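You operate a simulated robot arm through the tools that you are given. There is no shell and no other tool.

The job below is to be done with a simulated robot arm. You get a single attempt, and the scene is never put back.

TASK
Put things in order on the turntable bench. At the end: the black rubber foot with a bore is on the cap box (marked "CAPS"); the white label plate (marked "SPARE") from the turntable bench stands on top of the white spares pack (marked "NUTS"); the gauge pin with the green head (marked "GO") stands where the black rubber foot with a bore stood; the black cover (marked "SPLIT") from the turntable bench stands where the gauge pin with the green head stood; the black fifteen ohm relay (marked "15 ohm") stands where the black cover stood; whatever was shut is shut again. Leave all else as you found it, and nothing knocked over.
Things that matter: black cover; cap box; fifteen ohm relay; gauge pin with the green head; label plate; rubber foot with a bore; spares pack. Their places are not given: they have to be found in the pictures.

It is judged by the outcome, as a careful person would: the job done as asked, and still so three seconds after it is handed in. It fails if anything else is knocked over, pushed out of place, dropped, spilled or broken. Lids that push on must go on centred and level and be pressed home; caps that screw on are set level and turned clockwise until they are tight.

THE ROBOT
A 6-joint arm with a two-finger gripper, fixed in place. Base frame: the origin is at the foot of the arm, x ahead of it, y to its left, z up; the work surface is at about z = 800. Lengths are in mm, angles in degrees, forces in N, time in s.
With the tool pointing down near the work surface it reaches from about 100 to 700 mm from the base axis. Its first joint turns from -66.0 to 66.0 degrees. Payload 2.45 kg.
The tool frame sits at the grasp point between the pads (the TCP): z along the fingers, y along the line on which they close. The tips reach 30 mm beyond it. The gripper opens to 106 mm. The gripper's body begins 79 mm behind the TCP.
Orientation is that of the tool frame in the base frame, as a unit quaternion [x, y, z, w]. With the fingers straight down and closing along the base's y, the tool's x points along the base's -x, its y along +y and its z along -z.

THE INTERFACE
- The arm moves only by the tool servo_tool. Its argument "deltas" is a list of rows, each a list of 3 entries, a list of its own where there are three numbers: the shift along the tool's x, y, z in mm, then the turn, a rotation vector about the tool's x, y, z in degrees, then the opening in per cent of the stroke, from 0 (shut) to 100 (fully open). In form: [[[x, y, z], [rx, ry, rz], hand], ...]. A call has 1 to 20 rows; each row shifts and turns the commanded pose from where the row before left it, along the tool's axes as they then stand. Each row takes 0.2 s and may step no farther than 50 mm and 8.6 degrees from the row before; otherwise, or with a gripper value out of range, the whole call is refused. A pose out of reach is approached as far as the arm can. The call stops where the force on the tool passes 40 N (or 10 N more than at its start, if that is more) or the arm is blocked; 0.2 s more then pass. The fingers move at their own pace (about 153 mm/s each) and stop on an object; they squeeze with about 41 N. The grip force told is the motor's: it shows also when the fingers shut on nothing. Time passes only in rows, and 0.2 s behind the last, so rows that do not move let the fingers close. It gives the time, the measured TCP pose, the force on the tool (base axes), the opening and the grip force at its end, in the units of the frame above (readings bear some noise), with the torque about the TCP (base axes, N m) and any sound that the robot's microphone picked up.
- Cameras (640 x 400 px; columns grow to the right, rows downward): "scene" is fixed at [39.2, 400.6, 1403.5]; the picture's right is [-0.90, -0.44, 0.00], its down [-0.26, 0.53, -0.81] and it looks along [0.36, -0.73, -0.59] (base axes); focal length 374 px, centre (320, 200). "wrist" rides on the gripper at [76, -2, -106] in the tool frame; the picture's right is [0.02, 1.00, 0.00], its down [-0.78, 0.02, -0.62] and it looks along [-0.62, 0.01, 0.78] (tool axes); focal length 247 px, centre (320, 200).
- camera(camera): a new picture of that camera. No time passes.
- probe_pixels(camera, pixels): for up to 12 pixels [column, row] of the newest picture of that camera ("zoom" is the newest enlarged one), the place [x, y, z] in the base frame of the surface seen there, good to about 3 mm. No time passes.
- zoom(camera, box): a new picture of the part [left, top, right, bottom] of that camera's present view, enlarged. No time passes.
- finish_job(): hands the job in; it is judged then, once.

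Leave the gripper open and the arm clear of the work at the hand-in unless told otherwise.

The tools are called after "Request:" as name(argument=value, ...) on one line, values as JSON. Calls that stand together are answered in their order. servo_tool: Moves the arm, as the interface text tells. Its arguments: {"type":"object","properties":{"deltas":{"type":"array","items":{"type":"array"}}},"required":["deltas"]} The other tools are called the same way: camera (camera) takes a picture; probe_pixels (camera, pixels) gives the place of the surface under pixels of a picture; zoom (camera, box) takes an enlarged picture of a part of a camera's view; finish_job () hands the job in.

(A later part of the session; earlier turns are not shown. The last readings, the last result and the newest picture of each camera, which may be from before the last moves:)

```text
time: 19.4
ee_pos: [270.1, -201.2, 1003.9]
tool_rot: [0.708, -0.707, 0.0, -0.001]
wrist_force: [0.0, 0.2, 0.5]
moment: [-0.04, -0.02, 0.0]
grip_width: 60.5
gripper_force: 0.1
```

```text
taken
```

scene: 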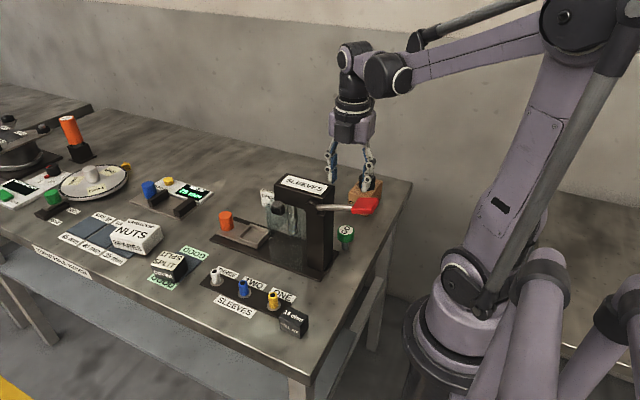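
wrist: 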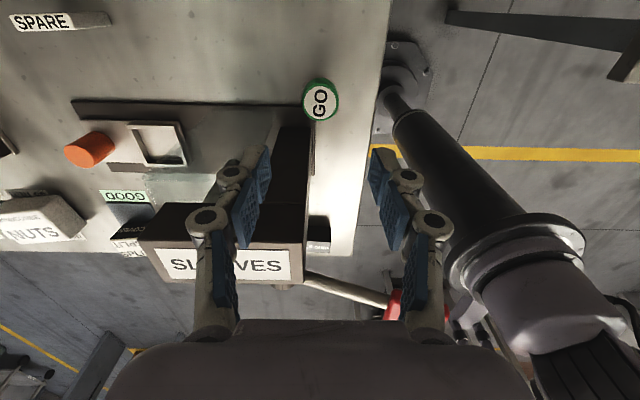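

Request:
zoom(camera="wrist", box=[280, 60, 360, 130])

Request:
probe_pixels(camera="wrist", pixels=[[306, 102], [335, 102], [320, 87], [320, 118], [320, 102], [318, 82], [310, 125], [300, 105], [290, 112]])

Request:
zoom(camera="scene", box=[320, 200, 380, 260])

```text
5.71 times, centred on (320, 95) of wrist
```

zoom: 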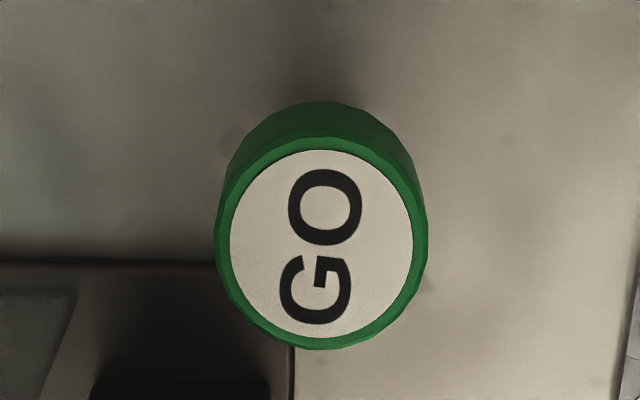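

```text
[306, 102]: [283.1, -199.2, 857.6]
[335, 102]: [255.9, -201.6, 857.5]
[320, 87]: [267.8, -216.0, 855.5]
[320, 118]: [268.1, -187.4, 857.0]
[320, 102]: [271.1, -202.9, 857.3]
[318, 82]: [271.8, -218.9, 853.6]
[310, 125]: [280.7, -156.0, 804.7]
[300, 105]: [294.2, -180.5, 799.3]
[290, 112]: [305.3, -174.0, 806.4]
```

```text
6.67 times, centred on (350, 230) of scene
```

zoom: 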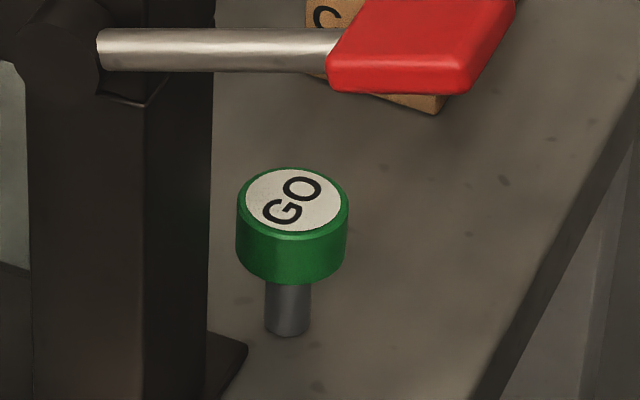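

GO's head is centred at (269.5, -201.5) with its top at 857. The head is about 19 mm tall over a 14 mm stem. I'll descend to z≈905 first and check arm clearance to the red handle.

Request:
servo_tool(deltas=[[[1, 0, 32], [0, 0, 0], 57], [[0, 0, 32], [0, 0, 0], 57], [[0, 0, 32], [0, 0, 0], 57], [[0, 0, 0], [0, 0, 0], 57]])

Request:
zoom(camera="scene", box=[240, 20, 480, 270])

Request:
camera(camera="wrist")

```text
time: 20.4
ee_pos: [269.2, -203.3, 905.6]
tool_rot: [-0.707, 0.707, -0.001, 0.001]
wrist_force: [0.2, 0.4, -0.2]
moment: [0.01, 0.0, 0.01]
grip_width: 60.3
gripper_force: 0.1
```

```text
1.60 times, centred on (360, 145) of scene
```

zoom: 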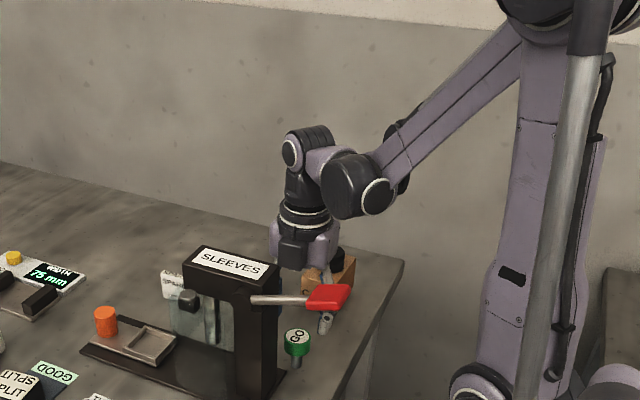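

```text
taken
```

wrist: 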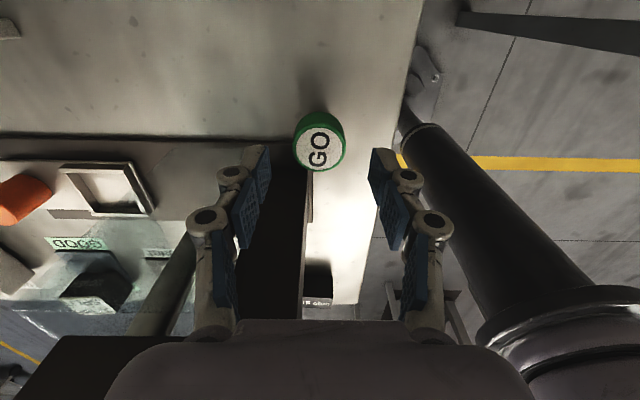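

The black wrist housing near zoom pixel (350,190) is the nearest part to the handle. I'll probe its position and the handle's.

Request:
probe_pixels(camera="zoom", pixels=[[335, 205], [345, 214], [360, 212], [376, 195], [330, 170], [350, 190], [328, 290], [350, 285], [310, 305], [340, 310], [400, 160], [300, 240]])

```text
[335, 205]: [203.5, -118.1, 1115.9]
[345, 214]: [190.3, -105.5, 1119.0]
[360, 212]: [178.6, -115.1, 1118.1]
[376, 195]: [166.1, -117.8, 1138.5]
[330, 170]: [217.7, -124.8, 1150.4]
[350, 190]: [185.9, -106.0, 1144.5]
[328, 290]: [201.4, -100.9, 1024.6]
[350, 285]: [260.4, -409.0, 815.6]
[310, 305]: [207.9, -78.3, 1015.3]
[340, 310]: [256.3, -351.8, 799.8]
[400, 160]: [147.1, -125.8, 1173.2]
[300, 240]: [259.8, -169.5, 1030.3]
```

After 52 mm more descent the housing bottom will be at about 1055, against a handle top of 1028, which is enough. The gripper housing also has a lobe reaching about 32 mm toward +y, so I'll check the press column's near face.

Request:
probe_pixels(camera="wrist", pixels=[[280, 190], [285, 250], [297, 210], [300, 180], [270, 300], [295, 300], [306, 190], [250, 140], [180, 260], [200, 140], [308, 173], [290, 175]])

Request:
zoom(camera="scene", box=[320, 90, 390, 250])

```text
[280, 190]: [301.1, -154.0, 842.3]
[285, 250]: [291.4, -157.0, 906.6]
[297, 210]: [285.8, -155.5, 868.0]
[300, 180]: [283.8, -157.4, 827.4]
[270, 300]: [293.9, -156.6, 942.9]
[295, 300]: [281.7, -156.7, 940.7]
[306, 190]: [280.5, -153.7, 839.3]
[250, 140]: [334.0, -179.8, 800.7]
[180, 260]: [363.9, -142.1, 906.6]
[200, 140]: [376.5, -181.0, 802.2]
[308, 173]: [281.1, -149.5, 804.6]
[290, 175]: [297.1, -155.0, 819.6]
```

```text
2.50 times, centred on (355, 170) of scene
```

zoom: 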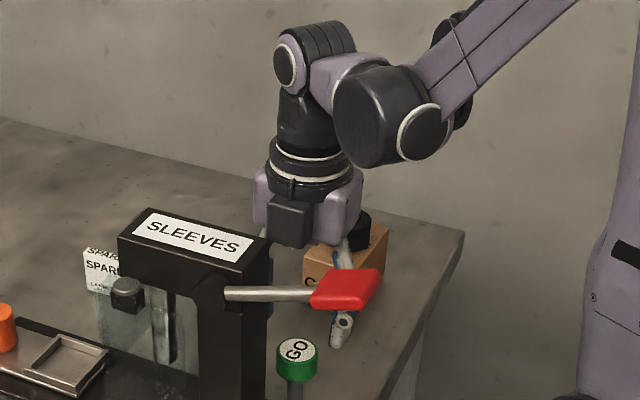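

Request:
probe_pixels(camera="zoom", pixels=[[290, 205], [290, 235], [275, 220], [305, 225], [260, 210], [340, 215], [290, 170], [320, 180], [275, 180], [262, 225]])

```text
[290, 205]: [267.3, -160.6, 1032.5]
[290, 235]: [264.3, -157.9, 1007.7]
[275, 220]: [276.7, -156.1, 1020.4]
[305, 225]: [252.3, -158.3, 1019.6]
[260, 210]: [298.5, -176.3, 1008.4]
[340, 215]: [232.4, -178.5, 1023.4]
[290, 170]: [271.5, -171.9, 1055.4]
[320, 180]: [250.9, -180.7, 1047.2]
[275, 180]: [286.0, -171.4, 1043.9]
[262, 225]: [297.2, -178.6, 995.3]
```

The gripper's black box face sits at y≈-158, and the column face is at -156. A vertical descent would nearly touch it. I'll tilt the tool 10° about its closing axis so the body leans toward -y; the pads stay flat on the head. Then I'll check again.

Request:
servo_tool(deltas=[[[0, 0, 0], [0, -5, 0], 57], [[0, 0, 0], [0, -5, 0], 57], [[0, 0, 0], [0, 0, 0], 57]])

Request:
zoom(camera="scene", box=[320, 90, 390, 250])

Request:
camera(camera="wrist")

Request:
probe_pixels(camera="zoom", pixels=[[290, 205], [290, 225], [305, 215], [280, 215], [365, 140], [340, 320]])

```text
time: 21.2
ee_pos: [268.7, -202.6, 904.9]
tool_rot: [0.705, -0.704, -0.062, -0.062]
wrist_force: [0.4, 0.1, 0.0]
moment: [0.01, 0.03, -0.03]
grip_width: 60.8
gripper_force: 0.1
```

```text
2.50 times, centred on (355, 170) of scene
```

zoom: 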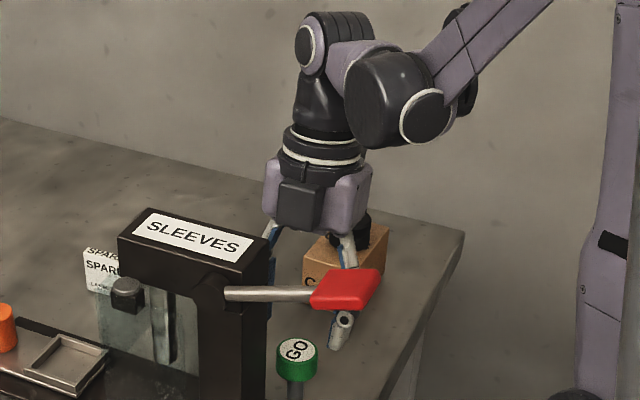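

```text
taken
```

wrist: 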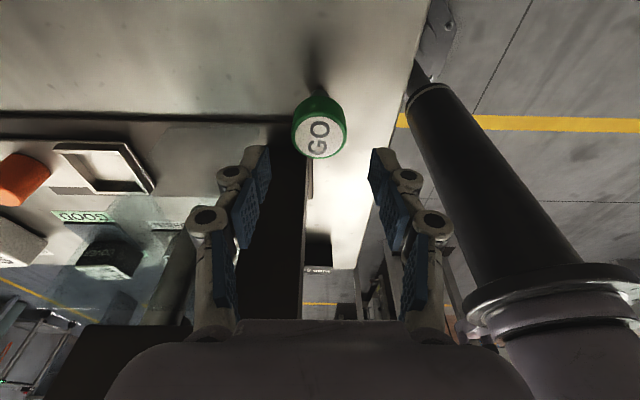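

```text
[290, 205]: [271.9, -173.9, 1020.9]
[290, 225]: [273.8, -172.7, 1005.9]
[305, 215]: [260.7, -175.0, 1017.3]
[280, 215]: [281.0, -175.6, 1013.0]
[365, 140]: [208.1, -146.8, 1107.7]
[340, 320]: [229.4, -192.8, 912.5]
```

The black box is now at y≈-173, about 17 mm clear of the column. I'll descend 52 mm straight down (tilt compensated) and close on the green head.

Request:
servo_tool(deltas=[[[2.26, 0, 12.8], [0, 0, 0], 57], [[2.26, 0, 12.8], [0, 0, 0], 57], [[2.26, 0, 12.8], [0, 0, 0], 57], [[2.26, 0, 12.8], [0, 0, 0], 57], [[0, 0, 0], [0, 0, 0], 57]])

Request:
camera(camera="wrist")

Request:
zoom(camera="scene", box=[300, 110, 400, 260])

```text
time: 22.4
ee_pos: [268.3, -202.3, 851.6]
tool_rot: [0.705, -0.704, -0.061, -0.063]
wrist_force: [0.4, -0.2, -0.9]
moment: [-0.01, 0.04, 0.0]
grip_width: 60.6
gripper_force: 0.1
```

```text
taken
```

wrist: 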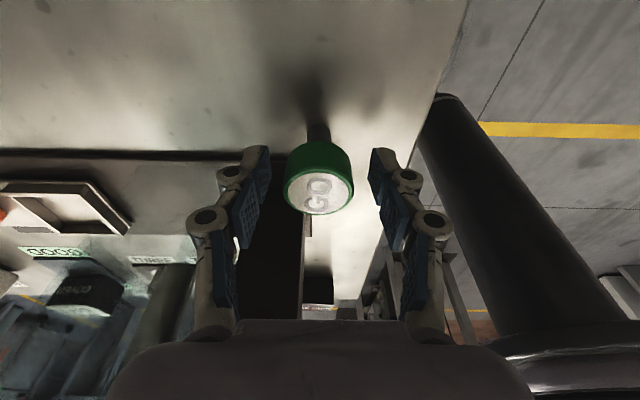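

```text
2.67 times, centred on (350, 185) of scene
```

zoom: 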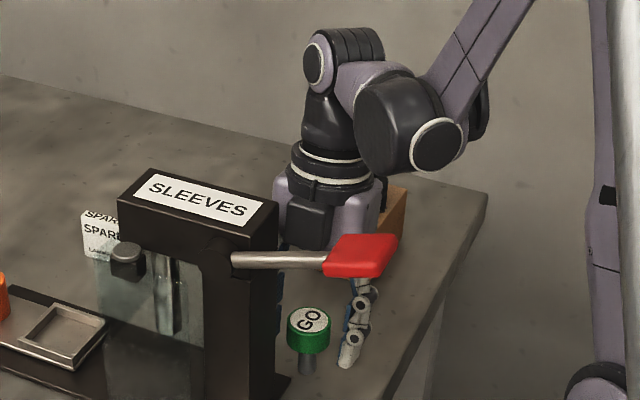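

The head is centred between the fingers with no contact. I'll close now.

Request:
servo_tool(deltas=[[[0, 0, 0], [0, 0, 0], 40], [[0, 0, 0], [0, 0, 0], 25], [[0, 0, 0], [0, 0, 0], 10], [[0, 0, 0], [0, 0, 0], 10], [[0, 0, 0], [0, 0, 0], 10]])

Request:
camera(camera="wrist")

```text
time: 23.6
ee_pos: [269.4, -202.6, 852.2]
tool_rot: [0.705, -0.704, -0.061, -0.062]
wrist_force: [0.1, -0.8, 2.8]
moment: [-0.03, -0.01, -0.01]
grip_width: 35.6
gripper_force: 41.1
```

```text
taken
```

wrist: 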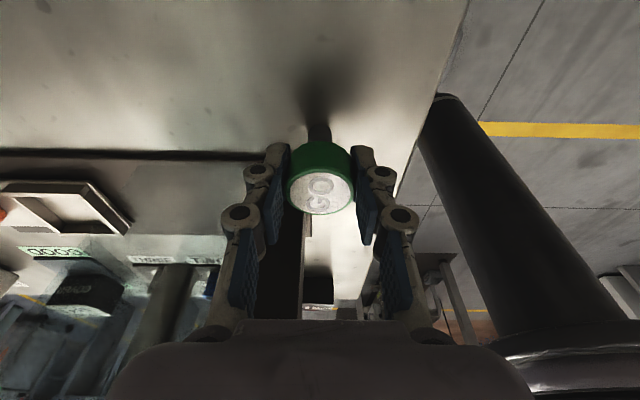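

GO is gripped (35.6 mm, 41 N). I'll lift 120 mm, travel along +x clear of the guard, then go +y to above the tray.

Request:
servo_tool(deltas=[[[-1.74, 0, -9.85], [0, 0, 0], 10], [[-5.2, 0, -29.5], [0, 0, 0], 10], [[-6.95, 0, -39.4], [0, 0, 0], 10], [[-6.95, 0, -39.4], [0, 0, 0], 10], [[0, -41, 0], [0, 0, 0], 10], [[0, -41, 0], [0, 0, 0], 10], [[0, -41, 0], [0, 0, 0], 10], [[0, -41, 0], [0, 0, 0], 10], [[0, -40.9, 0], [0, 0, 0], 10], [[-34.7, 0, 6.1], [0, 0, 0], 10], [[-34.7, 0, 6.1], [0, 0, 0], 10], [[0, 0, 0], [0, 0, 0], 10]])

Request:
camera(camera="wrist")

Request:
camera(camera="scene")

```text
time: 26.2
ee_pos: [473.3, -131.5, 973.9]
tool_rot: [0.705, -0.704, -0.062, -0.062]
wrist_force: [0.9, 0.2, -0.4]
moment: [-0.02, 0.0, 0.04]
grip_width: 35.8
gripper_force: 41.2
```

```text
taken
```

wrist: 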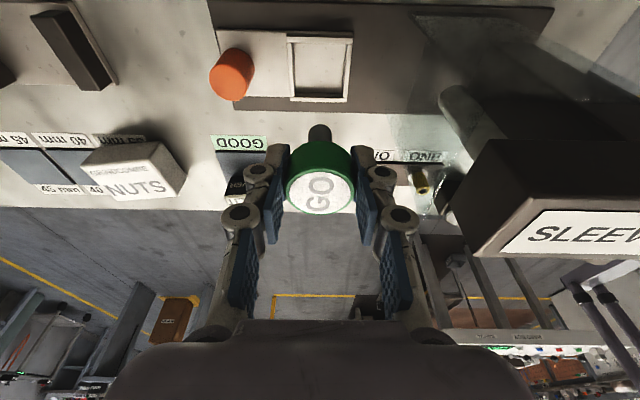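

```text
taken
```

scene: 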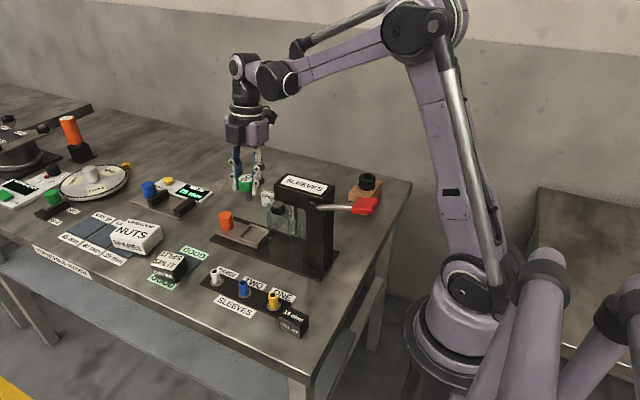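

I'll probe the empty tray's floor and lips from this view.

Request:
zoom(camera="wrist", box=[270, 20, 370, 110])

Request:
probe_pixels(camera="wrist", pixels=[[290, 37], [353, 38], [347, 98], [294, 98], [298, 45], [343, 45], [298, 92], [340, 92], [320, 68], [310, 60], [333, 80], [320, 45]])

```text
4.44 times, centred on (320, 65) of wrist
```

zoom: 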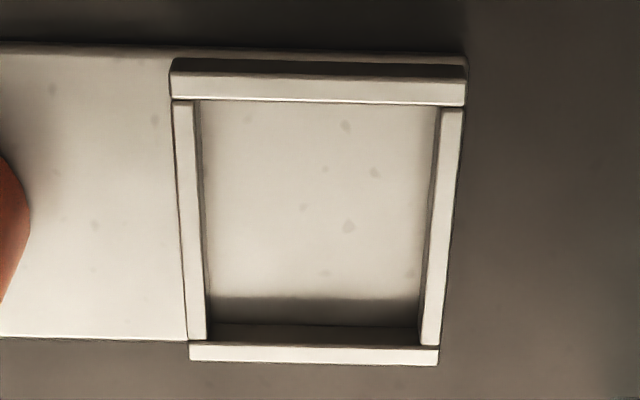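

```text
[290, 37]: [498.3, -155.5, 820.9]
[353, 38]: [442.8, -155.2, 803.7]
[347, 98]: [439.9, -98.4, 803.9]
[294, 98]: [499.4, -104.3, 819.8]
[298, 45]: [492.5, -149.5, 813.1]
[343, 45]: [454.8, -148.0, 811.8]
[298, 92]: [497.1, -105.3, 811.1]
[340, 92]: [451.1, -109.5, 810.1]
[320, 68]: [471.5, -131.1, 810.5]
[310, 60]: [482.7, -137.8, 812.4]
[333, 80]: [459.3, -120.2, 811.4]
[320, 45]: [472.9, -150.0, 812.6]
```

The floor is at z≈811.5 and the tray centre at (474.5, -130.5). The stem should touch at tool z≈864.5. I'll lower to 868, then creep down.

Request:
servo_tool(deltas=[[[5.73, 0, 32.5], [0, 0, 0], 10], [[5.73, 0, 32.5], [0, 0, 0], 10], [[5.73, 0, 32.5], [0, 0, 0], 10], [[1.04, 0, 5.9], [0, 0, 0], 10], [[0, 0, 0], [0, 0, 0], 10]])

Request:
camera(camera="wrist")

Request:
zoom(camera="scene", box=[210, 170, 300, 260])

```text
time: 27.4
ee_pos: [474.4, -132.5, 869.3]
tool_rot: [0.705, -0.704, -0.061, -0.062]
wrist_force: [-0.3, 0.0, -1.8]
moment: [0.01, 0.01, 0.04]
grip_width: 35.7
gripper_force: 40.9
```

```text
taken
```

wrist: 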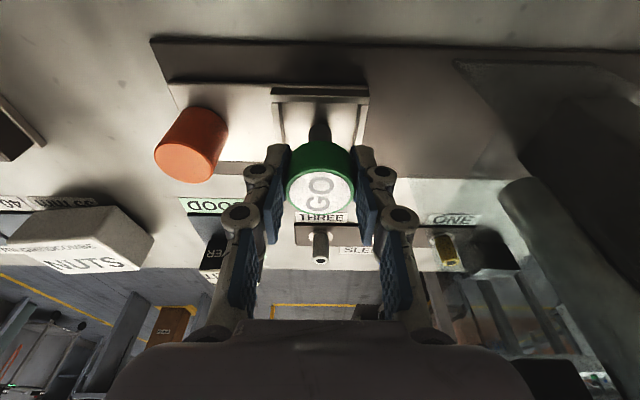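

```text
4.44 times, centred on (255, 215) of scene
```

zoom: 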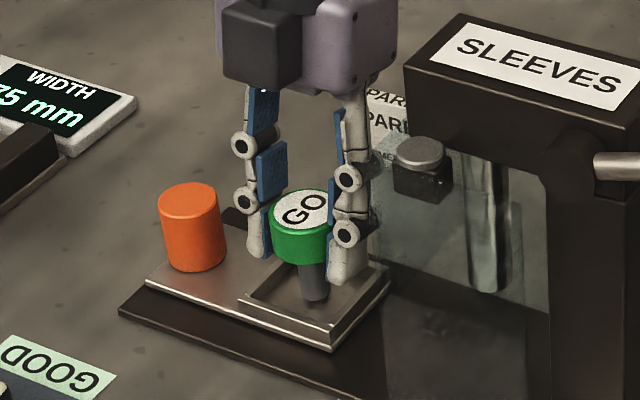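

The stem is just above the tray floor. I'll creep down.

Request:
servo_tool(deltas=[[[0.26, 0, 1.5], [0, 0, 0], 10], [[0.17, 0, 1], [0, 0, 0], 10], [[0, 0, 0], [0, 0, 0], 10]])

Request:
servo_tool(deltas=[[[0.12, 0, 0.7], [0, 0, 0], 10], [[0, 0, 0], [0, 0, 0], 10]])

```text
time: 28.2
ee_pos: [473.7, -131.8, 865.8]
tool_rot: [0.705, -0.704, -0.061, -0.063]
wrist_force: [-0.5, 0.1, 0.0]
moment: [0.0, -0.04, -0.01]
grip_width: 35.8
gripper_force: 40.6
```

```text
time: 28.8
ee_pos: [475.1, -131.2, 865.1]
tool_rot: [0.705, -0.704, -0.061, -0.062]
wrist_force: [0.2, 0.7, -0.7]
moment: [0.0, 0.03, -0.01]
grip_width: 35.5
gripper_force: 40.9
```

Request:
servo_tool(deltas=[[[0.12, 0, 0.7], [0, 0, 0], 10], [[0, 0, 0], [0, 0, 0], 10]])

Request:
servo_tool(deltas=[[[0.1, 0, 0.5], [0, 0, 0], 10], [[0, 0, 0], [0, 0, 0], 10]])

```text
time: 29.4
ee_pos: [474.3, -128.8, 866.6]
tool_rot: [0.705, -0.704, -0.061, -0.063]
wrist_force: [0.4, -0.2, 1.1]
moment: [-0.04, -0.03, -0.01]
grip_width: 35.5
gripper_force: 40.6
```

```text
time: 30.0
ee_pos: [474.2, -130.5, 863.6]
tool_rot: [0.704, -0.704, -0.062, -0.062]
wrist_force: [-1.4, -0.3, 15.0]
moment: [-0.06, 0.06, 0.01]
grip_width: 35.6
gripper_force: 41.4
```

The stem is down (15 N). I'll ease up slightly, open, and rise straight up.

Request:
servo_tool(deltas=[[[-0.07, 0, -0.4], [0, 0, 0], 10], [[0, 0, 0], [0, 0, 0], 40], [[0, 0, 0], [0, 0, 0], 57], [[0, 0, 0], [0, 0, 0], 57], [[-2.6, 0, -14.8], [0, 0, 0], 57], [[-6.95, 0, -39.4], [0, 0, 0], 57], [[-6.95, 0, -39.4], [0, 0, 0], 57], [[0, 0, 0], [0, 0, 0], 57]])

Request:
camera(camera="wrist")

Request:
zoom(camera="scene", box=[210, 170, 300, 260])

```text
time: 31.8
ee_pos: [474.9, -131.6, 960.2]
tool_rot: [0.705, -0.704, -0.061, -0.061]
wrist_force: [1.0, -0.3, 0.2]
moment: [0.03, 0.01, 0.03]
grip_width: 60.6
gripper_force: 0.0
```

```text
taken
```

wrist: 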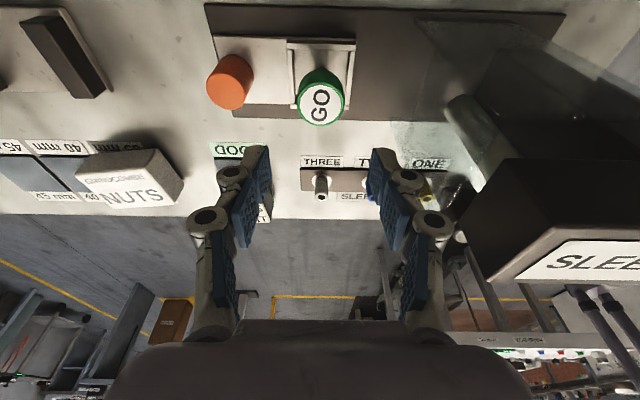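

```text
4.44 times, centred on (255, 215) of scene
```

zoom: 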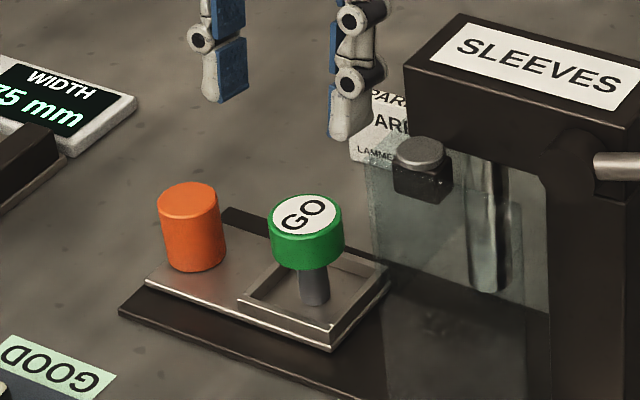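

GO stands upright in the tray. Next is the cover. I'll untilt, move above it at (569, 39), and look again, including at the dark bump on its +x side.

Request:
servo_tool(deltas=[[[0, 0, 0], [0, 5, 0], 80], [[0, 0, 0], [0, 5, 0], 80], [[-42.5, -23.7, 0], [0, 0, 0], 80], [[-42.5, -23.7, 0], [0, 0, 0], 80], [[-42.5, -23.7, 0], [0, 0, 0], 80], [[-42.6, -23.6, 0], [0, 0, 0], 80], [[0, 0, 0], [0, 0, 0], 80]])

Request:
camera(camera="wrist")

Request:
zoom(camera="wrist", box=[260, 60, 380, 170])

```text
time: 33.4
ee_pos: [569.0, 38.2, 959.5]
tool_rot: [-0.707, 0.707, -0.001, 0.001]
wrist_force: [0.2, 0.0, -0.5]
moment: [0.01, -0.02, 0.02]
grip_width: 84.6
gripper_force: 0.0
```

```text
taken
```

wrist: 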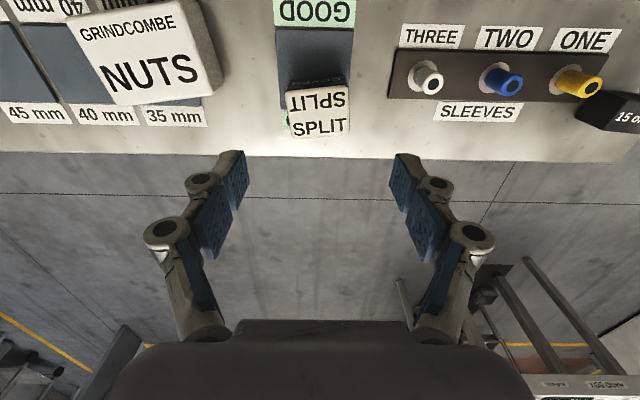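

```text
3.64 times, centred on (320, 115) of wrist
```

zoom: 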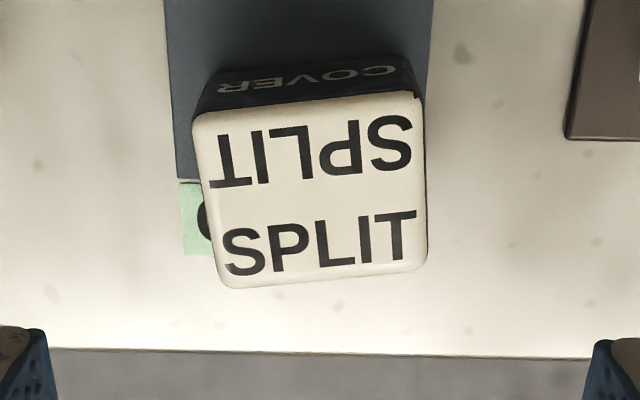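

The "bump" was just the letter G of the GOOD label. I'll probe the cover's corners from here.

Request:
probe_pixels(camera="zoom", pixels=[[200, 118], [413, 98], [422, 262], [222, 282], [310, 190], [178, 60], [430, 20], [180, 175], [190, 250], [300, 320], [196, 180], [426, 180]])

Request:
probe_pixels(camera="wrist", pixels=[[278, 60], [350, 60], [275, 5], [355, 5], [100, 50], [215, 80], [120, 100], [175, 5], [205, 30], [140, 50]])

```text
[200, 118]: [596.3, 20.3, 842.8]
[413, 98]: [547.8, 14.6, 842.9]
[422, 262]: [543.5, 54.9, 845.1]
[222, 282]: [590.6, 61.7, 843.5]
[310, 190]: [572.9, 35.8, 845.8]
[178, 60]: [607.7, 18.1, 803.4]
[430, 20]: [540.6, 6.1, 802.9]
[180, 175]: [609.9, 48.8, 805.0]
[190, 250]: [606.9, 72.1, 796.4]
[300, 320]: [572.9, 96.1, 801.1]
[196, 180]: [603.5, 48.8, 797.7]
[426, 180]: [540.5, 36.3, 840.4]
```

```text
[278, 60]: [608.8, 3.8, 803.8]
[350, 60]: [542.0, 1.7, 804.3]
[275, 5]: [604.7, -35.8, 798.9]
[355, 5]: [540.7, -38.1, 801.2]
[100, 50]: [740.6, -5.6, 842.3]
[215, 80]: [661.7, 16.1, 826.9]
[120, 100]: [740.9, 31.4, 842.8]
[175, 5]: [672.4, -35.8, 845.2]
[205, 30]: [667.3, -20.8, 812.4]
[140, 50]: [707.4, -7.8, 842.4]
```

The cover's centre is (569.5, 38), yaw about 7°, bottom on the pad at ≈804. I'll yaw 7°, tilt 10° for clearance at the destination, and descend to z≈839.

Request:
servo_tool(deltas=[[[2.5, -0.5, 0], [0, 0, -7], 80], [[0, 0, 0], [0, -5, 0], 80], [[0, 0, 0], [0, -5, 0], 80], [[5.2, 0, 29.5], [0, 0, 0], 80], [[5.2, 0, 29.5], [0, 0, 0], 80], [[0, 0, 0], [0, 0, 0], 80]])

Request:
camera(camera="wrist")

Request:
camera(camera="scene")

```text
time: 34.8
ee_pos: [569.7, 36.6, 897.8]
tool_rot: [0.746, -0.66, -0.065, -0.058]
wrist_force: [0.1, -0.7, -0.2]
moment: [-0.02, 0.0, 0.0]
grip_width: 84.9
gripper_force: 0.1
```

```text
taken
```

wrist: 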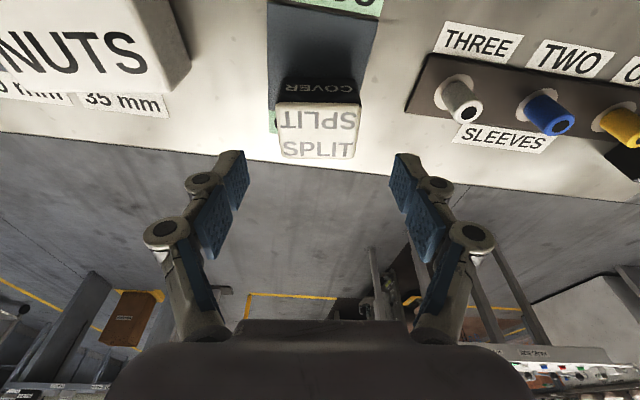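

```text
taken
```

scene: 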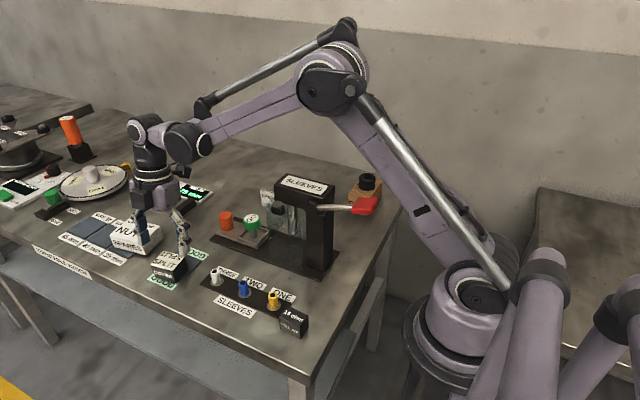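

The cover is now square in the view. I'll descend the last 60 mm and close.

Request:
servo_tool(deltas=[[[4.33, 0, 24.6], [0, 0, 0], 80], [[4.33, 0, 24.6], [0, 0, 0], 80], [[1.74, 0, 9.85], [0, 0, 0], 80], [[0, 0, 0], [0, 0, 0], 80], [[0, 0, 0], [0, 0, 0], 55], [[0, 0, 0], [0, 0, 0], 40], [[0, 0, 0], [0, 0, 0], 20], [[0, 0, 0], [0, 0, 0], 20], [[0, 0, 0], [0, 0, 0], 20]])

Request:
camera(camera="wrist")

Request:
zoom(camera="scene", box=[110, 170, 220, 290])

```text
time: 36.8
ee_pos: [569.8, 34.7, 840.6]
tool_rot: [0.746, -0.66, -0.064, -0.058]
wrist_force: [0.5, -0.6, -0.1]
moment: [0.01, 0.0, 0.01]
grip_width: 55.0
gripper_force: 41.1
```

```text
taken
```

wrist: 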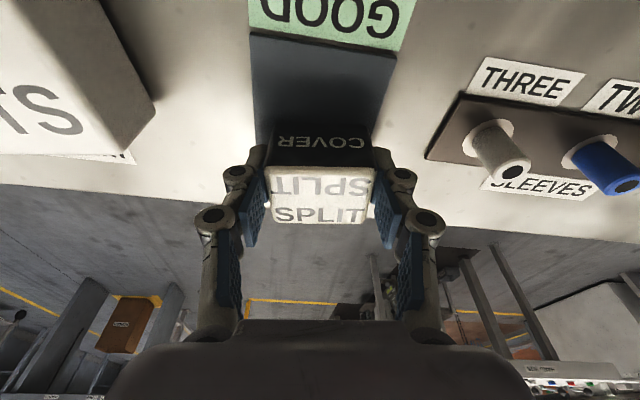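

```text
3.33 times, centred on (165, 230) of scene
```

zoom: 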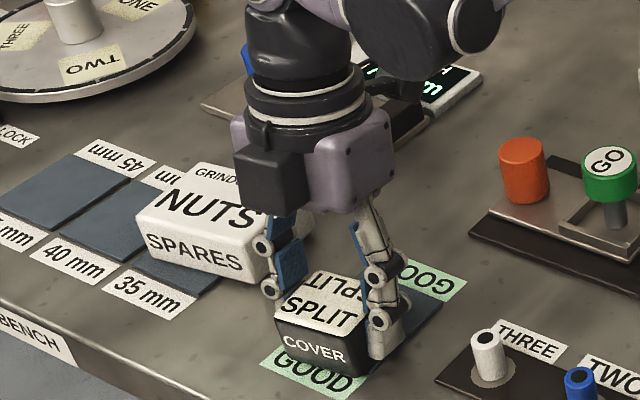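

The cover is gripped (55 mm wide). I'll lift it 130 mm and look underneath before traveling.

Request:
servo_tool(deltas=[[[-1.74, 0, -9.85], [0, 0, 0], 20], [[-6.95, 0, -39.4], [0, 0, 0], 20], [[-6.95, 0, -39.4], [0, 0, 0], 20], [[-6.95, 0, -39.4], [0, 0, 0], 20], [[0, 0, 0], [0, 0, 0], 20]])

Request:
zoom(camera="scene", box=[90, 130, 230, 290])

Request:
camera(camera="wrist")

```text
time: 38.0
ee_pos: [568.3, 37.0, 971.8]
tool_rot: [0.747, -0.659, -0.064, -0.057]
wrist_force: [-0.2, -0.1, -0.5]
moment: [0.01, 0.03, 0.0]
grip_width: 54.7
gripper_force: 41.0
```

```text
2.50 times, centred on (160, 210) of scene
```

zoom: 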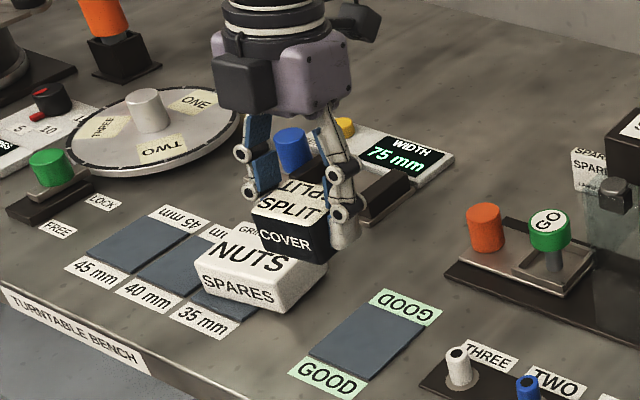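

```text
taken
```

wrist: 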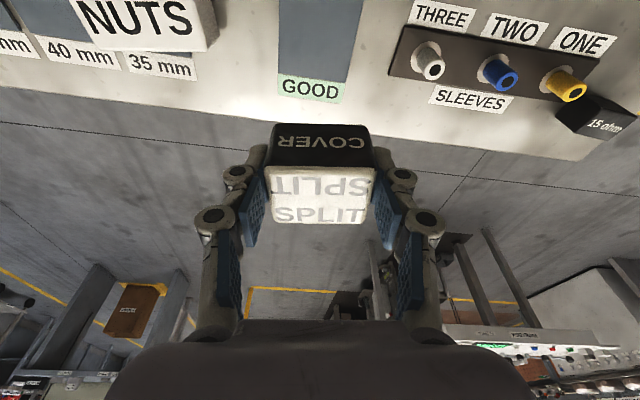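

Nothing was underneath. I'll carry the cover around the far side of the press: to y=-220, then back to x=269.5.

Request:
servo_tool(deltas=[[[41.8, 5.22, -7.37], [0, 0, 0], 20], [[41.8, 5.22, -7.37], [0, 0, 0], 20], [[41.8, 5.22, -7.37], [0, 0, 0], 20], [[41.8, 5.22, -7.37], [0, 0, 0], 20], [[41.8, 5.22, -7.37], [0, 0, 0], 20], [[41.8, 5.22, -7.37], [0, 0, 0], 20], [[-5.15, 42.54, 0.91], [0, 0, 0], 20], [[-5.15, 42.54, 0.91], [0, 0, 0], 20], [[-5.15, 42.54, 0.91], [0, 0, 0], 20], [[-5.15, 42.54, 0.91], [0, 0, 0], 20], [[-5.15, 42.54, 0.91], [0, 0, 0], 20], [[-5.15, 42.54, 0.91], [0, 0, 0], 20], [[-5.15, 42.54, 0.91], [0, 0, 0], 20], [[0, 0, 0], [0, 0, 0], 20]])

Request:
camera(camera="scene")

Request:
camera(camera="wrist")

```text
time: 41.0
ee_pos: [271.6, -219.7, 970.6]
tool_rot: [0.746, -0.66, -0.065, -0.058]
wrist_force: [0.1, 0.1, -0.1]
moment: [0.01, 0.03, 0.0]
grip_width: 55.0
gripper_force: 40.8
```

```text
taken
```

scene: 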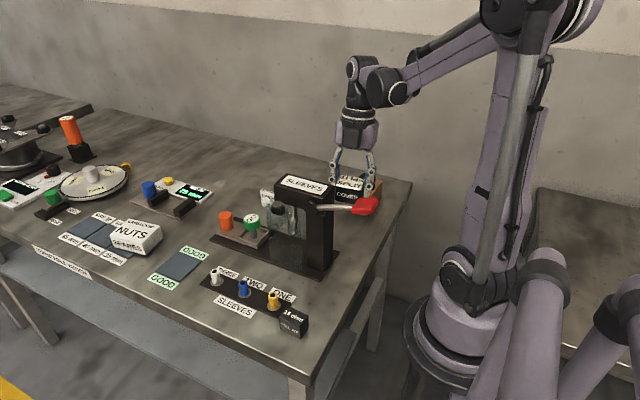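

```text
taken
```

wrist: 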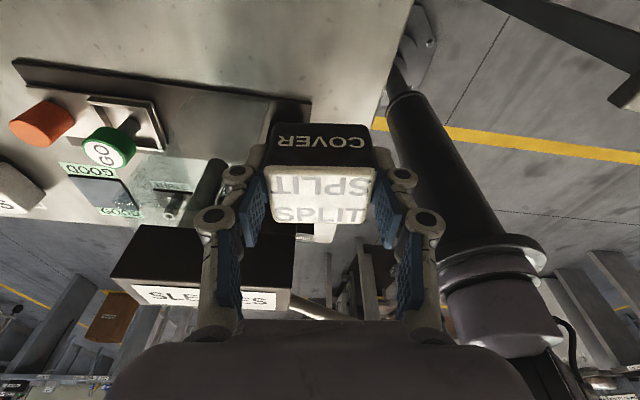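

I'm at (269.5, -220, 969). I'll descend at y=-220 to z≈845, keeping more clearance from the column, then check.

Request:
servo_tool(deltas=[[[5.38, 0, 30.5], [0, 0, 0], 20], [[5.38, 0, 30.5], [0, 0, 0], 20], [[5.38, 0, 30.5], [0, 0, 0], 20], [[4.51, 0, 25.6], [0, 0, 0], 20], [[0, 0, 0], [0, 0, 0], 20]])

Request:
zoom(camera="scene", box=[300, 100, 410, 270])

Request:
camera(camera="wrist")

```text
time: 42.2
ee_pos: [272.0, -219.1, 848.8]
tool_rot: [0.747, -0.66, -0.065, -0.058]
wrist_force: [-0.4, 0.1, -0.5]
moment: [0.0, -0.01, 0.03]
grip_width: 54.8
gripper_force: 40.5
```

```text
2.35 times, centred on (355, 185) of scene
```

zoom: 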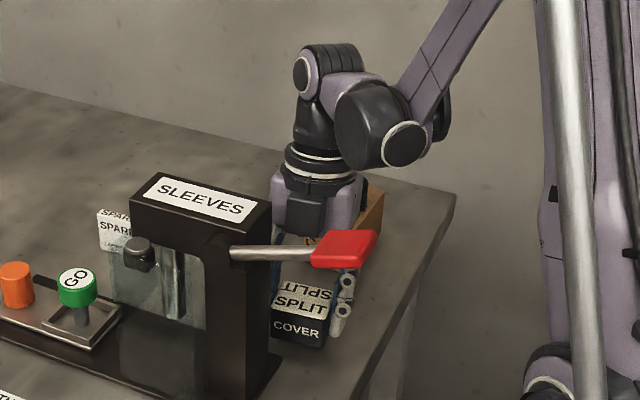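

```text
taken
```

wrist: 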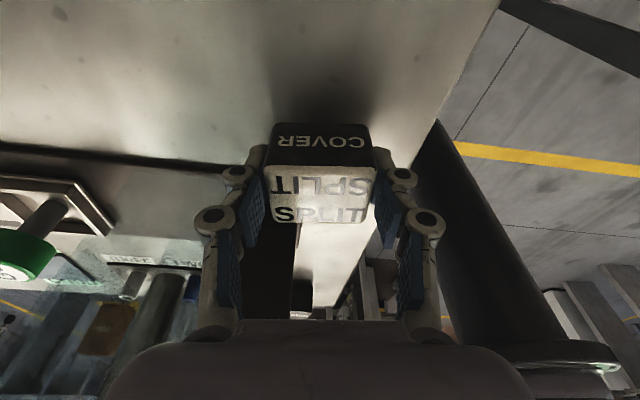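

Request:
probe_pixels(camera="zoom", pixels=[[295, 215], [310, 215], [285, 205], [276, 210], [355, 150], [345, 165], [290, 290], [300, 330], [272, 320], [325, 320], [205, 240]])

Request:
probe_pixels(camera="wrist", pixels=[[268, 170], [372, 170], [300, 215], [275, 215], [365, 215], [320, 130], [180, 190], [200, 195]])

```text
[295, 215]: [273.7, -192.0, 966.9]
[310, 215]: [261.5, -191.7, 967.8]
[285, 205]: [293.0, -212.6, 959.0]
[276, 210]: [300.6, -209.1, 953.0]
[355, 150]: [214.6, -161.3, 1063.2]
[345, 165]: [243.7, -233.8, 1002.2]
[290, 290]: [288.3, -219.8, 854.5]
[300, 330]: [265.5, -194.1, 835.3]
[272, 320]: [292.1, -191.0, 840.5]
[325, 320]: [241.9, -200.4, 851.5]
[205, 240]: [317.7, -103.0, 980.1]
```

```text
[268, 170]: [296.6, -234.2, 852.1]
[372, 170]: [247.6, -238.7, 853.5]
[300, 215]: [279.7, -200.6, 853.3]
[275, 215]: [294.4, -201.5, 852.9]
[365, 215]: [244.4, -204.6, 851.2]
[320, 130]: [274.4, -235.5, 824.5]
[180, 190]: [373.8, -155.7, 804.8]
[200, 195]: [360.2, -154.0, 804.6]
```

The cover's centre is at about (270, -216). I'll shift +14.5 mm in y and go down 10 mm, to just above the table at GO's old spot.

Request:
servo_tool(deltas=[[[-7.1, -0.64, 1.25], [0, 0, 0], 20], [[-7.1, -0.63, 1.25], [0, 0, 0], 20], [[0.87, 0, 4.93], [0, 0, 0], 20], [[0.87, 0, 4.93], [0, 0, 0], 20], [[0, 0, 0], [0, 0, 0], 20]])

Request:
zoom(camera="scene", box=[310, 180, 390, 260])

```text
time: 43.4
ee_pos: [269.6, -205.2, 841.0]
tool_rot: [0.746, -0.66, -0.065, -0.059]
wrist_force: [0.4, -3.0, 28.2]
moment: [0.65, -0.21, -0.06]
grip_width: 55.1
gripper_force: 41.6
```

```text
5.00 times, centred on (350, 220) of scene
```

zoom: 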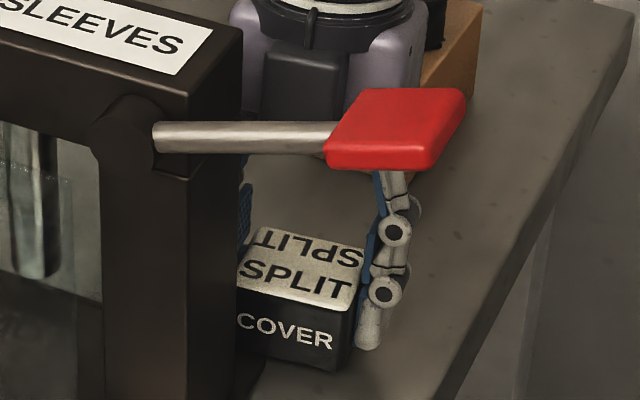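

Contact came early: 28 N at z≈841, with a torque that points to the cover's +x/+y corner. That corner is on the edge of the press base plate, which spans about y>-178, x>280. I'll lift 8 mm, turn the cover square to the plate (yaw -7°), shift 4 mm away, and look again.

Request:
servo_tool(deltas=[[[-1.39, 0, -7.88], [0, 0, 0], 20], [[0, 0, 0], [1.215, 0, 6.895], 20], [[3.94, 1.5, -0.69], [0, 0, 0], 20], [[0, 0, 0], [0, 0, 0], 20]])

Request:
zoom(camera="scene", box=[310, 180, 390, 260])

Request:
camera(camera="wrist")

Request:
probe_pixels(camera="wrist", pixels=[[268, 170], [372, 170], [275, 215], [365, 215], [320, 130], [180, 160], [220, 160], [255, 155], [200, 185], [275, 130], [365, 130]])

```text
time: 44.4
ee_pos: [268.2, -209.9, 848.1]
tool_rot: [0.705, -0.704, -0.061, -0.062]
wrist_force: [-0.4, 0.0, -0.7]
moment: [0.0, 0.01, -0.01]
grip_width: 54.8
gripper_force: 40.3
```

```text
5.00 times, centred on (350, 220) of scene
```

zoom: 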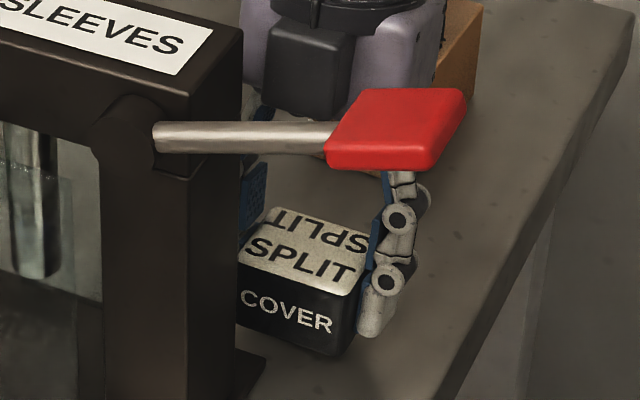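

```text
taken
```

wrist: 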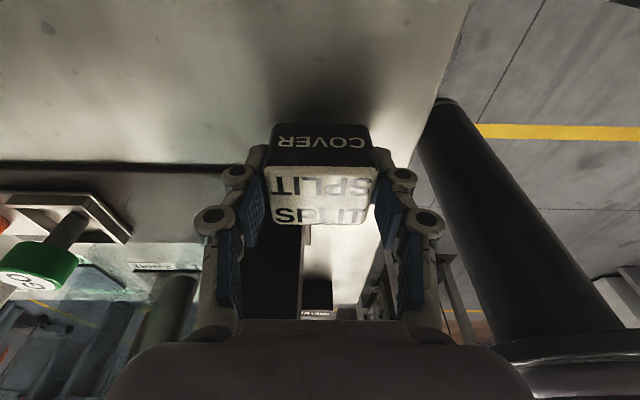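

```text
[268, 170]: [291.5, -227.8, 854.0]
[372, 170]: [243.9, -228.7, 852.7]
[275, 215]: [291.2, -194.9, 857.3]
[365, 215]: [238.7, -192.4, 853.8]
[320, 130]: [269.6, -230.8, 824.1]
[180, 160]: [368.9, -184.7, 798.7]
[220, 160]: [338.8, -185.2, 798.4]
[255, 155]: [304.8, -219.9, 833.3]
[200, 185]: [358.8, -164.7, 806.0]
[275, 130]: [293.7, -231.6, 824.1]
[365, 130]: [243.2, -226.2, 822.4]
```

The base-plate edge is at y≈-178, and the cover is now clear of it. The bump pitched the cover about 3° in the grip (front edge slightly high). I'll take out 3° of tilt to level it and descend 8 mm.

Request:
servo_tool(deltas=[[[0, 0, 0], [0, 3, 0], 20], [[0.49, 0, 3.97], [0, 0, 0], 20], [[0.49, 0, 3.97], [0, 0, 0], 20], [[0, 0, 0], [0, 0, 0], 20]])

Request:
zoom(camera="scene", box=[320, 200, 380, 250])

Request:
camera(camera="wrist")

Request:
probe_pixels(camera="zoom", pixels=[[270, 190], [270, 235], [180, 200], [330, 230], [200, 160], [300, 120], [230, 330]])

```text
time: 45.4
ee_pos: [269.4, -210.6, 840.6]
tool_rot: [0.707, -0.705, -0.043, -0.044]
wrist_force: [0.4, -0.4, -1.5]
moment: [-0.01, -0.02, 0.0]
grip_width: 55.0
gripper_force: 40.9
```

```text
8.00 times, centred on (350, 225) of scene
```

zoom: 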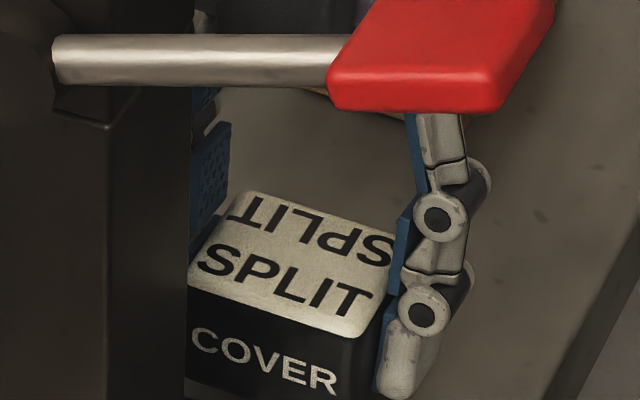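

```text
taken
```

wrist: 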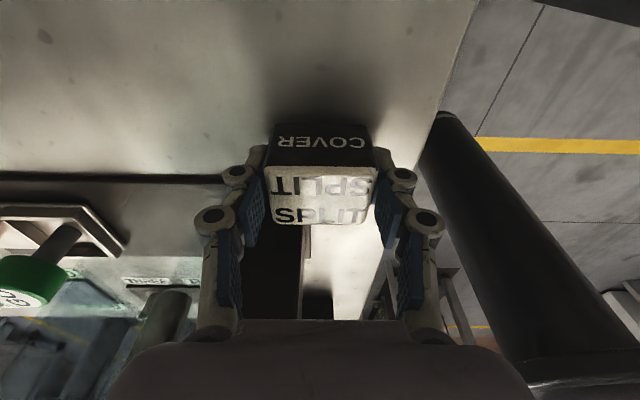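

```text
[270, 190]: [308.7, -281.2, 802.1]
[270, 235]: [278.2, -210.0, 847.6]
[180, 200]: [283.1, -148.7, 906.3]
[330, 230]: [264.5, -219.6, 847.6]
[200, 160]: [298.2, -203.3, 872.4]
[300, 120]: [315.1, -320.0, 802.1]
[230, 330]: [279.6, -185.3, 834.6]
```

The cover is level and its +y face is at -185, 7 mm clear of the plate. I'll nudge +2 mm in y and creep down to the table.

Request:
servo_tool(deltas=[[[-1.98, 0, 0.24], [0, 0, 0], 20], [[0.18, 0, 1.5], [0, 0, 0], 20], [[0.18, 0, 1.5], [0, 0, 0], 20], [[0, 0, 0], [0, 0, 0], 20]])

Request:
servo_tool(deltas=[[[0.12, 0, 1], [0, 0, 0], 20], [[0, 0, 0], [0, 0, 0], 20]])

```text
time: 46.4
ee_pos: [267.4, -207.4, 837.6]
tool_rot: [-0.706, 0.706, 0.043, 0.044]
wrist_force: [0.1, 0.5, -1.5]
moment: [-0.02, 0.06, 0.01]
grip_width: 54.8
gripper_force: 41.0
```

```text
time: 47.0
ee_pos: [268.1, -207.1, 836.2]
tool_rot: [-0.706, 0.706, 0.043, 0.043]
wrist_force: [-0.1, -0.4, 2.1]
moment: [0.07, 0.01, 0.01]
grip_width: 54.9
gripper_force: 40.8
```

Request:
servo_tool(deltas=[[[0.1, 0, 0.8], [0, 0, 0], 20], [[0, 0, 0], [0, 0, 0], 20]])

Request:
zoom(camera="scene", box=[320, 210, 380, 260])

```text
time: 47.6
ee_pos: [267.8, -208.1, 837.1]
tool_rot: [0.706, -0.705, -0.044, -0.045]
wrist_force: [1.4, 1.2, 11.0]
moment: [0.35, 0.31, -0.06]
grip_width: 54.8
gripper_force: 40.9
```

```text
8.00 times, centred on (350, 235) of scene
```

zoom: 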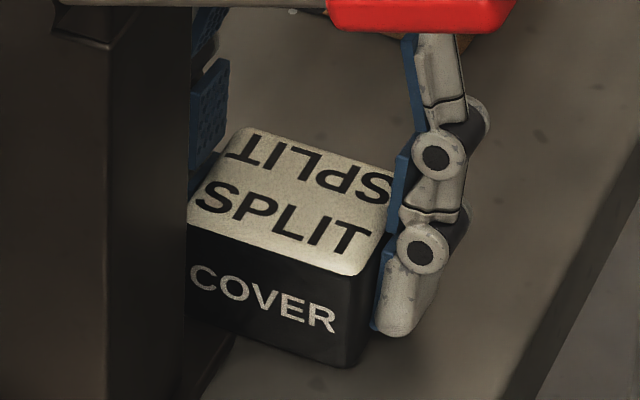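

Contact is at the front-right bottom corner, so the cover is about 1–2° front-low. I'll correct the tilt by -1.5° and press lightly.

Request:
servo_tool(deltas=[[[0, 0, 0], [0, -1.5, 0], 20], [[0.1, 0, 0.6], [0, 0, 0], 20], [[0, 0, 0], [0, 0, 0], 20]])

```text
time: 48.4
ee_pos: [267.7, -207.6, 835.5]
tool_rot: [-0.705, 0.705, 0.053, 0.054]
wrist_force: [-2.9, -1.9, 14.7]
moment: [0.3, 0.51, 0.15]
grip_width: 54.8
gripper_force: 40.3
```

The residual mismatch is tiny. I'll release the cover and rise vertically.

Request:
servo_tool(deltas=[[[-0.05, 0, -0.3], [0, 0, 0], 20], [[0, 0, 0], [0, 0, 0], 56], [[0, 0, 0], [0, 0, 0], 70], [[0, 0, 0], [0, 0, 0], 70]])

Request:
zoom(camera="scene", box=[310, 190, 390, 260])

Request:
camera(camera="wrist")

```text
time: 49.4
ee_pos: [267.5, -207.8, 835.9]
tool_rot: [0.706, -0.704, -0.052, -0.053]
wrist_force: [0.2, 0.6, -0.6]
moment: [-0.01, 0.04, 0.0]
grip_width: 74.2
gripper_force: 0.1
```

```text
5.71 times, centred on (350, 225) of scene
```

zoom: 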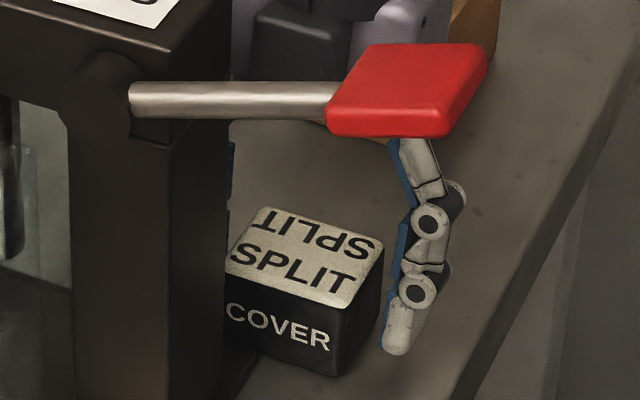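

```text
taken
```

wrist: 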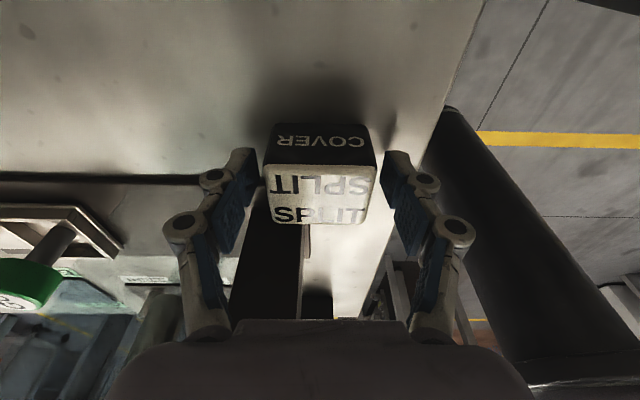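

The cover is released and stands flat. I'll rise 170 mm and untilt.

Request:
servo_tool(deltas=[[[-1.48, 0, -9.89], [0, 0, 0], 70], [[-5.92, 0, -39.56], [0, 0, 0], 70], [[-5.92, 0, -39.56], [0, 0, 0], 70], [[-5.92, 0, -39.56], [0, 0, 0], 70], [[-5.92, 0, -39.56], [0, 0, 0], 70], [[0, 0, 0], [0, 8.5, 0], 70], [[0, 0, 0], [0, 0, 0], 70]])

Request:
camera(camera="wrist")

Request:
camera(camera="scene")

```text
time: 51.0
ee_pos: [266.5, -207.8, 1005.4]
tool_rot: [-0.706, 0.708, -0.002, 0.0]
wrist_force: [-0.2, 0.3, 0.0]
moment: [-0.02, 0.01, 0.05]
grip_width: 74.3
gripper_force: 0.1
```

```text
taken
```

wrist: 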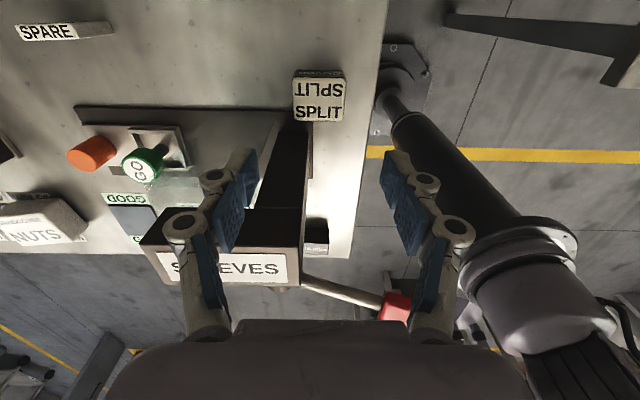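

```text
taken
```

scene: 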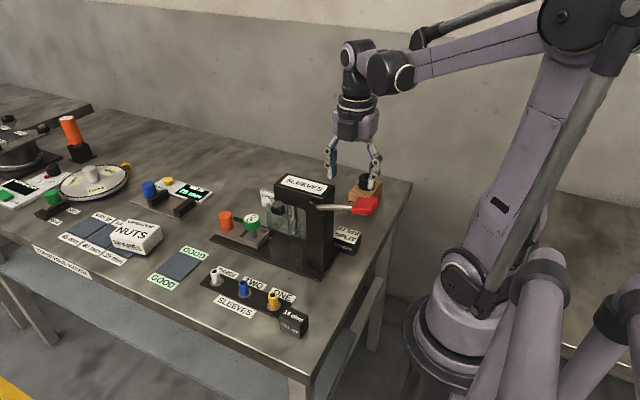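

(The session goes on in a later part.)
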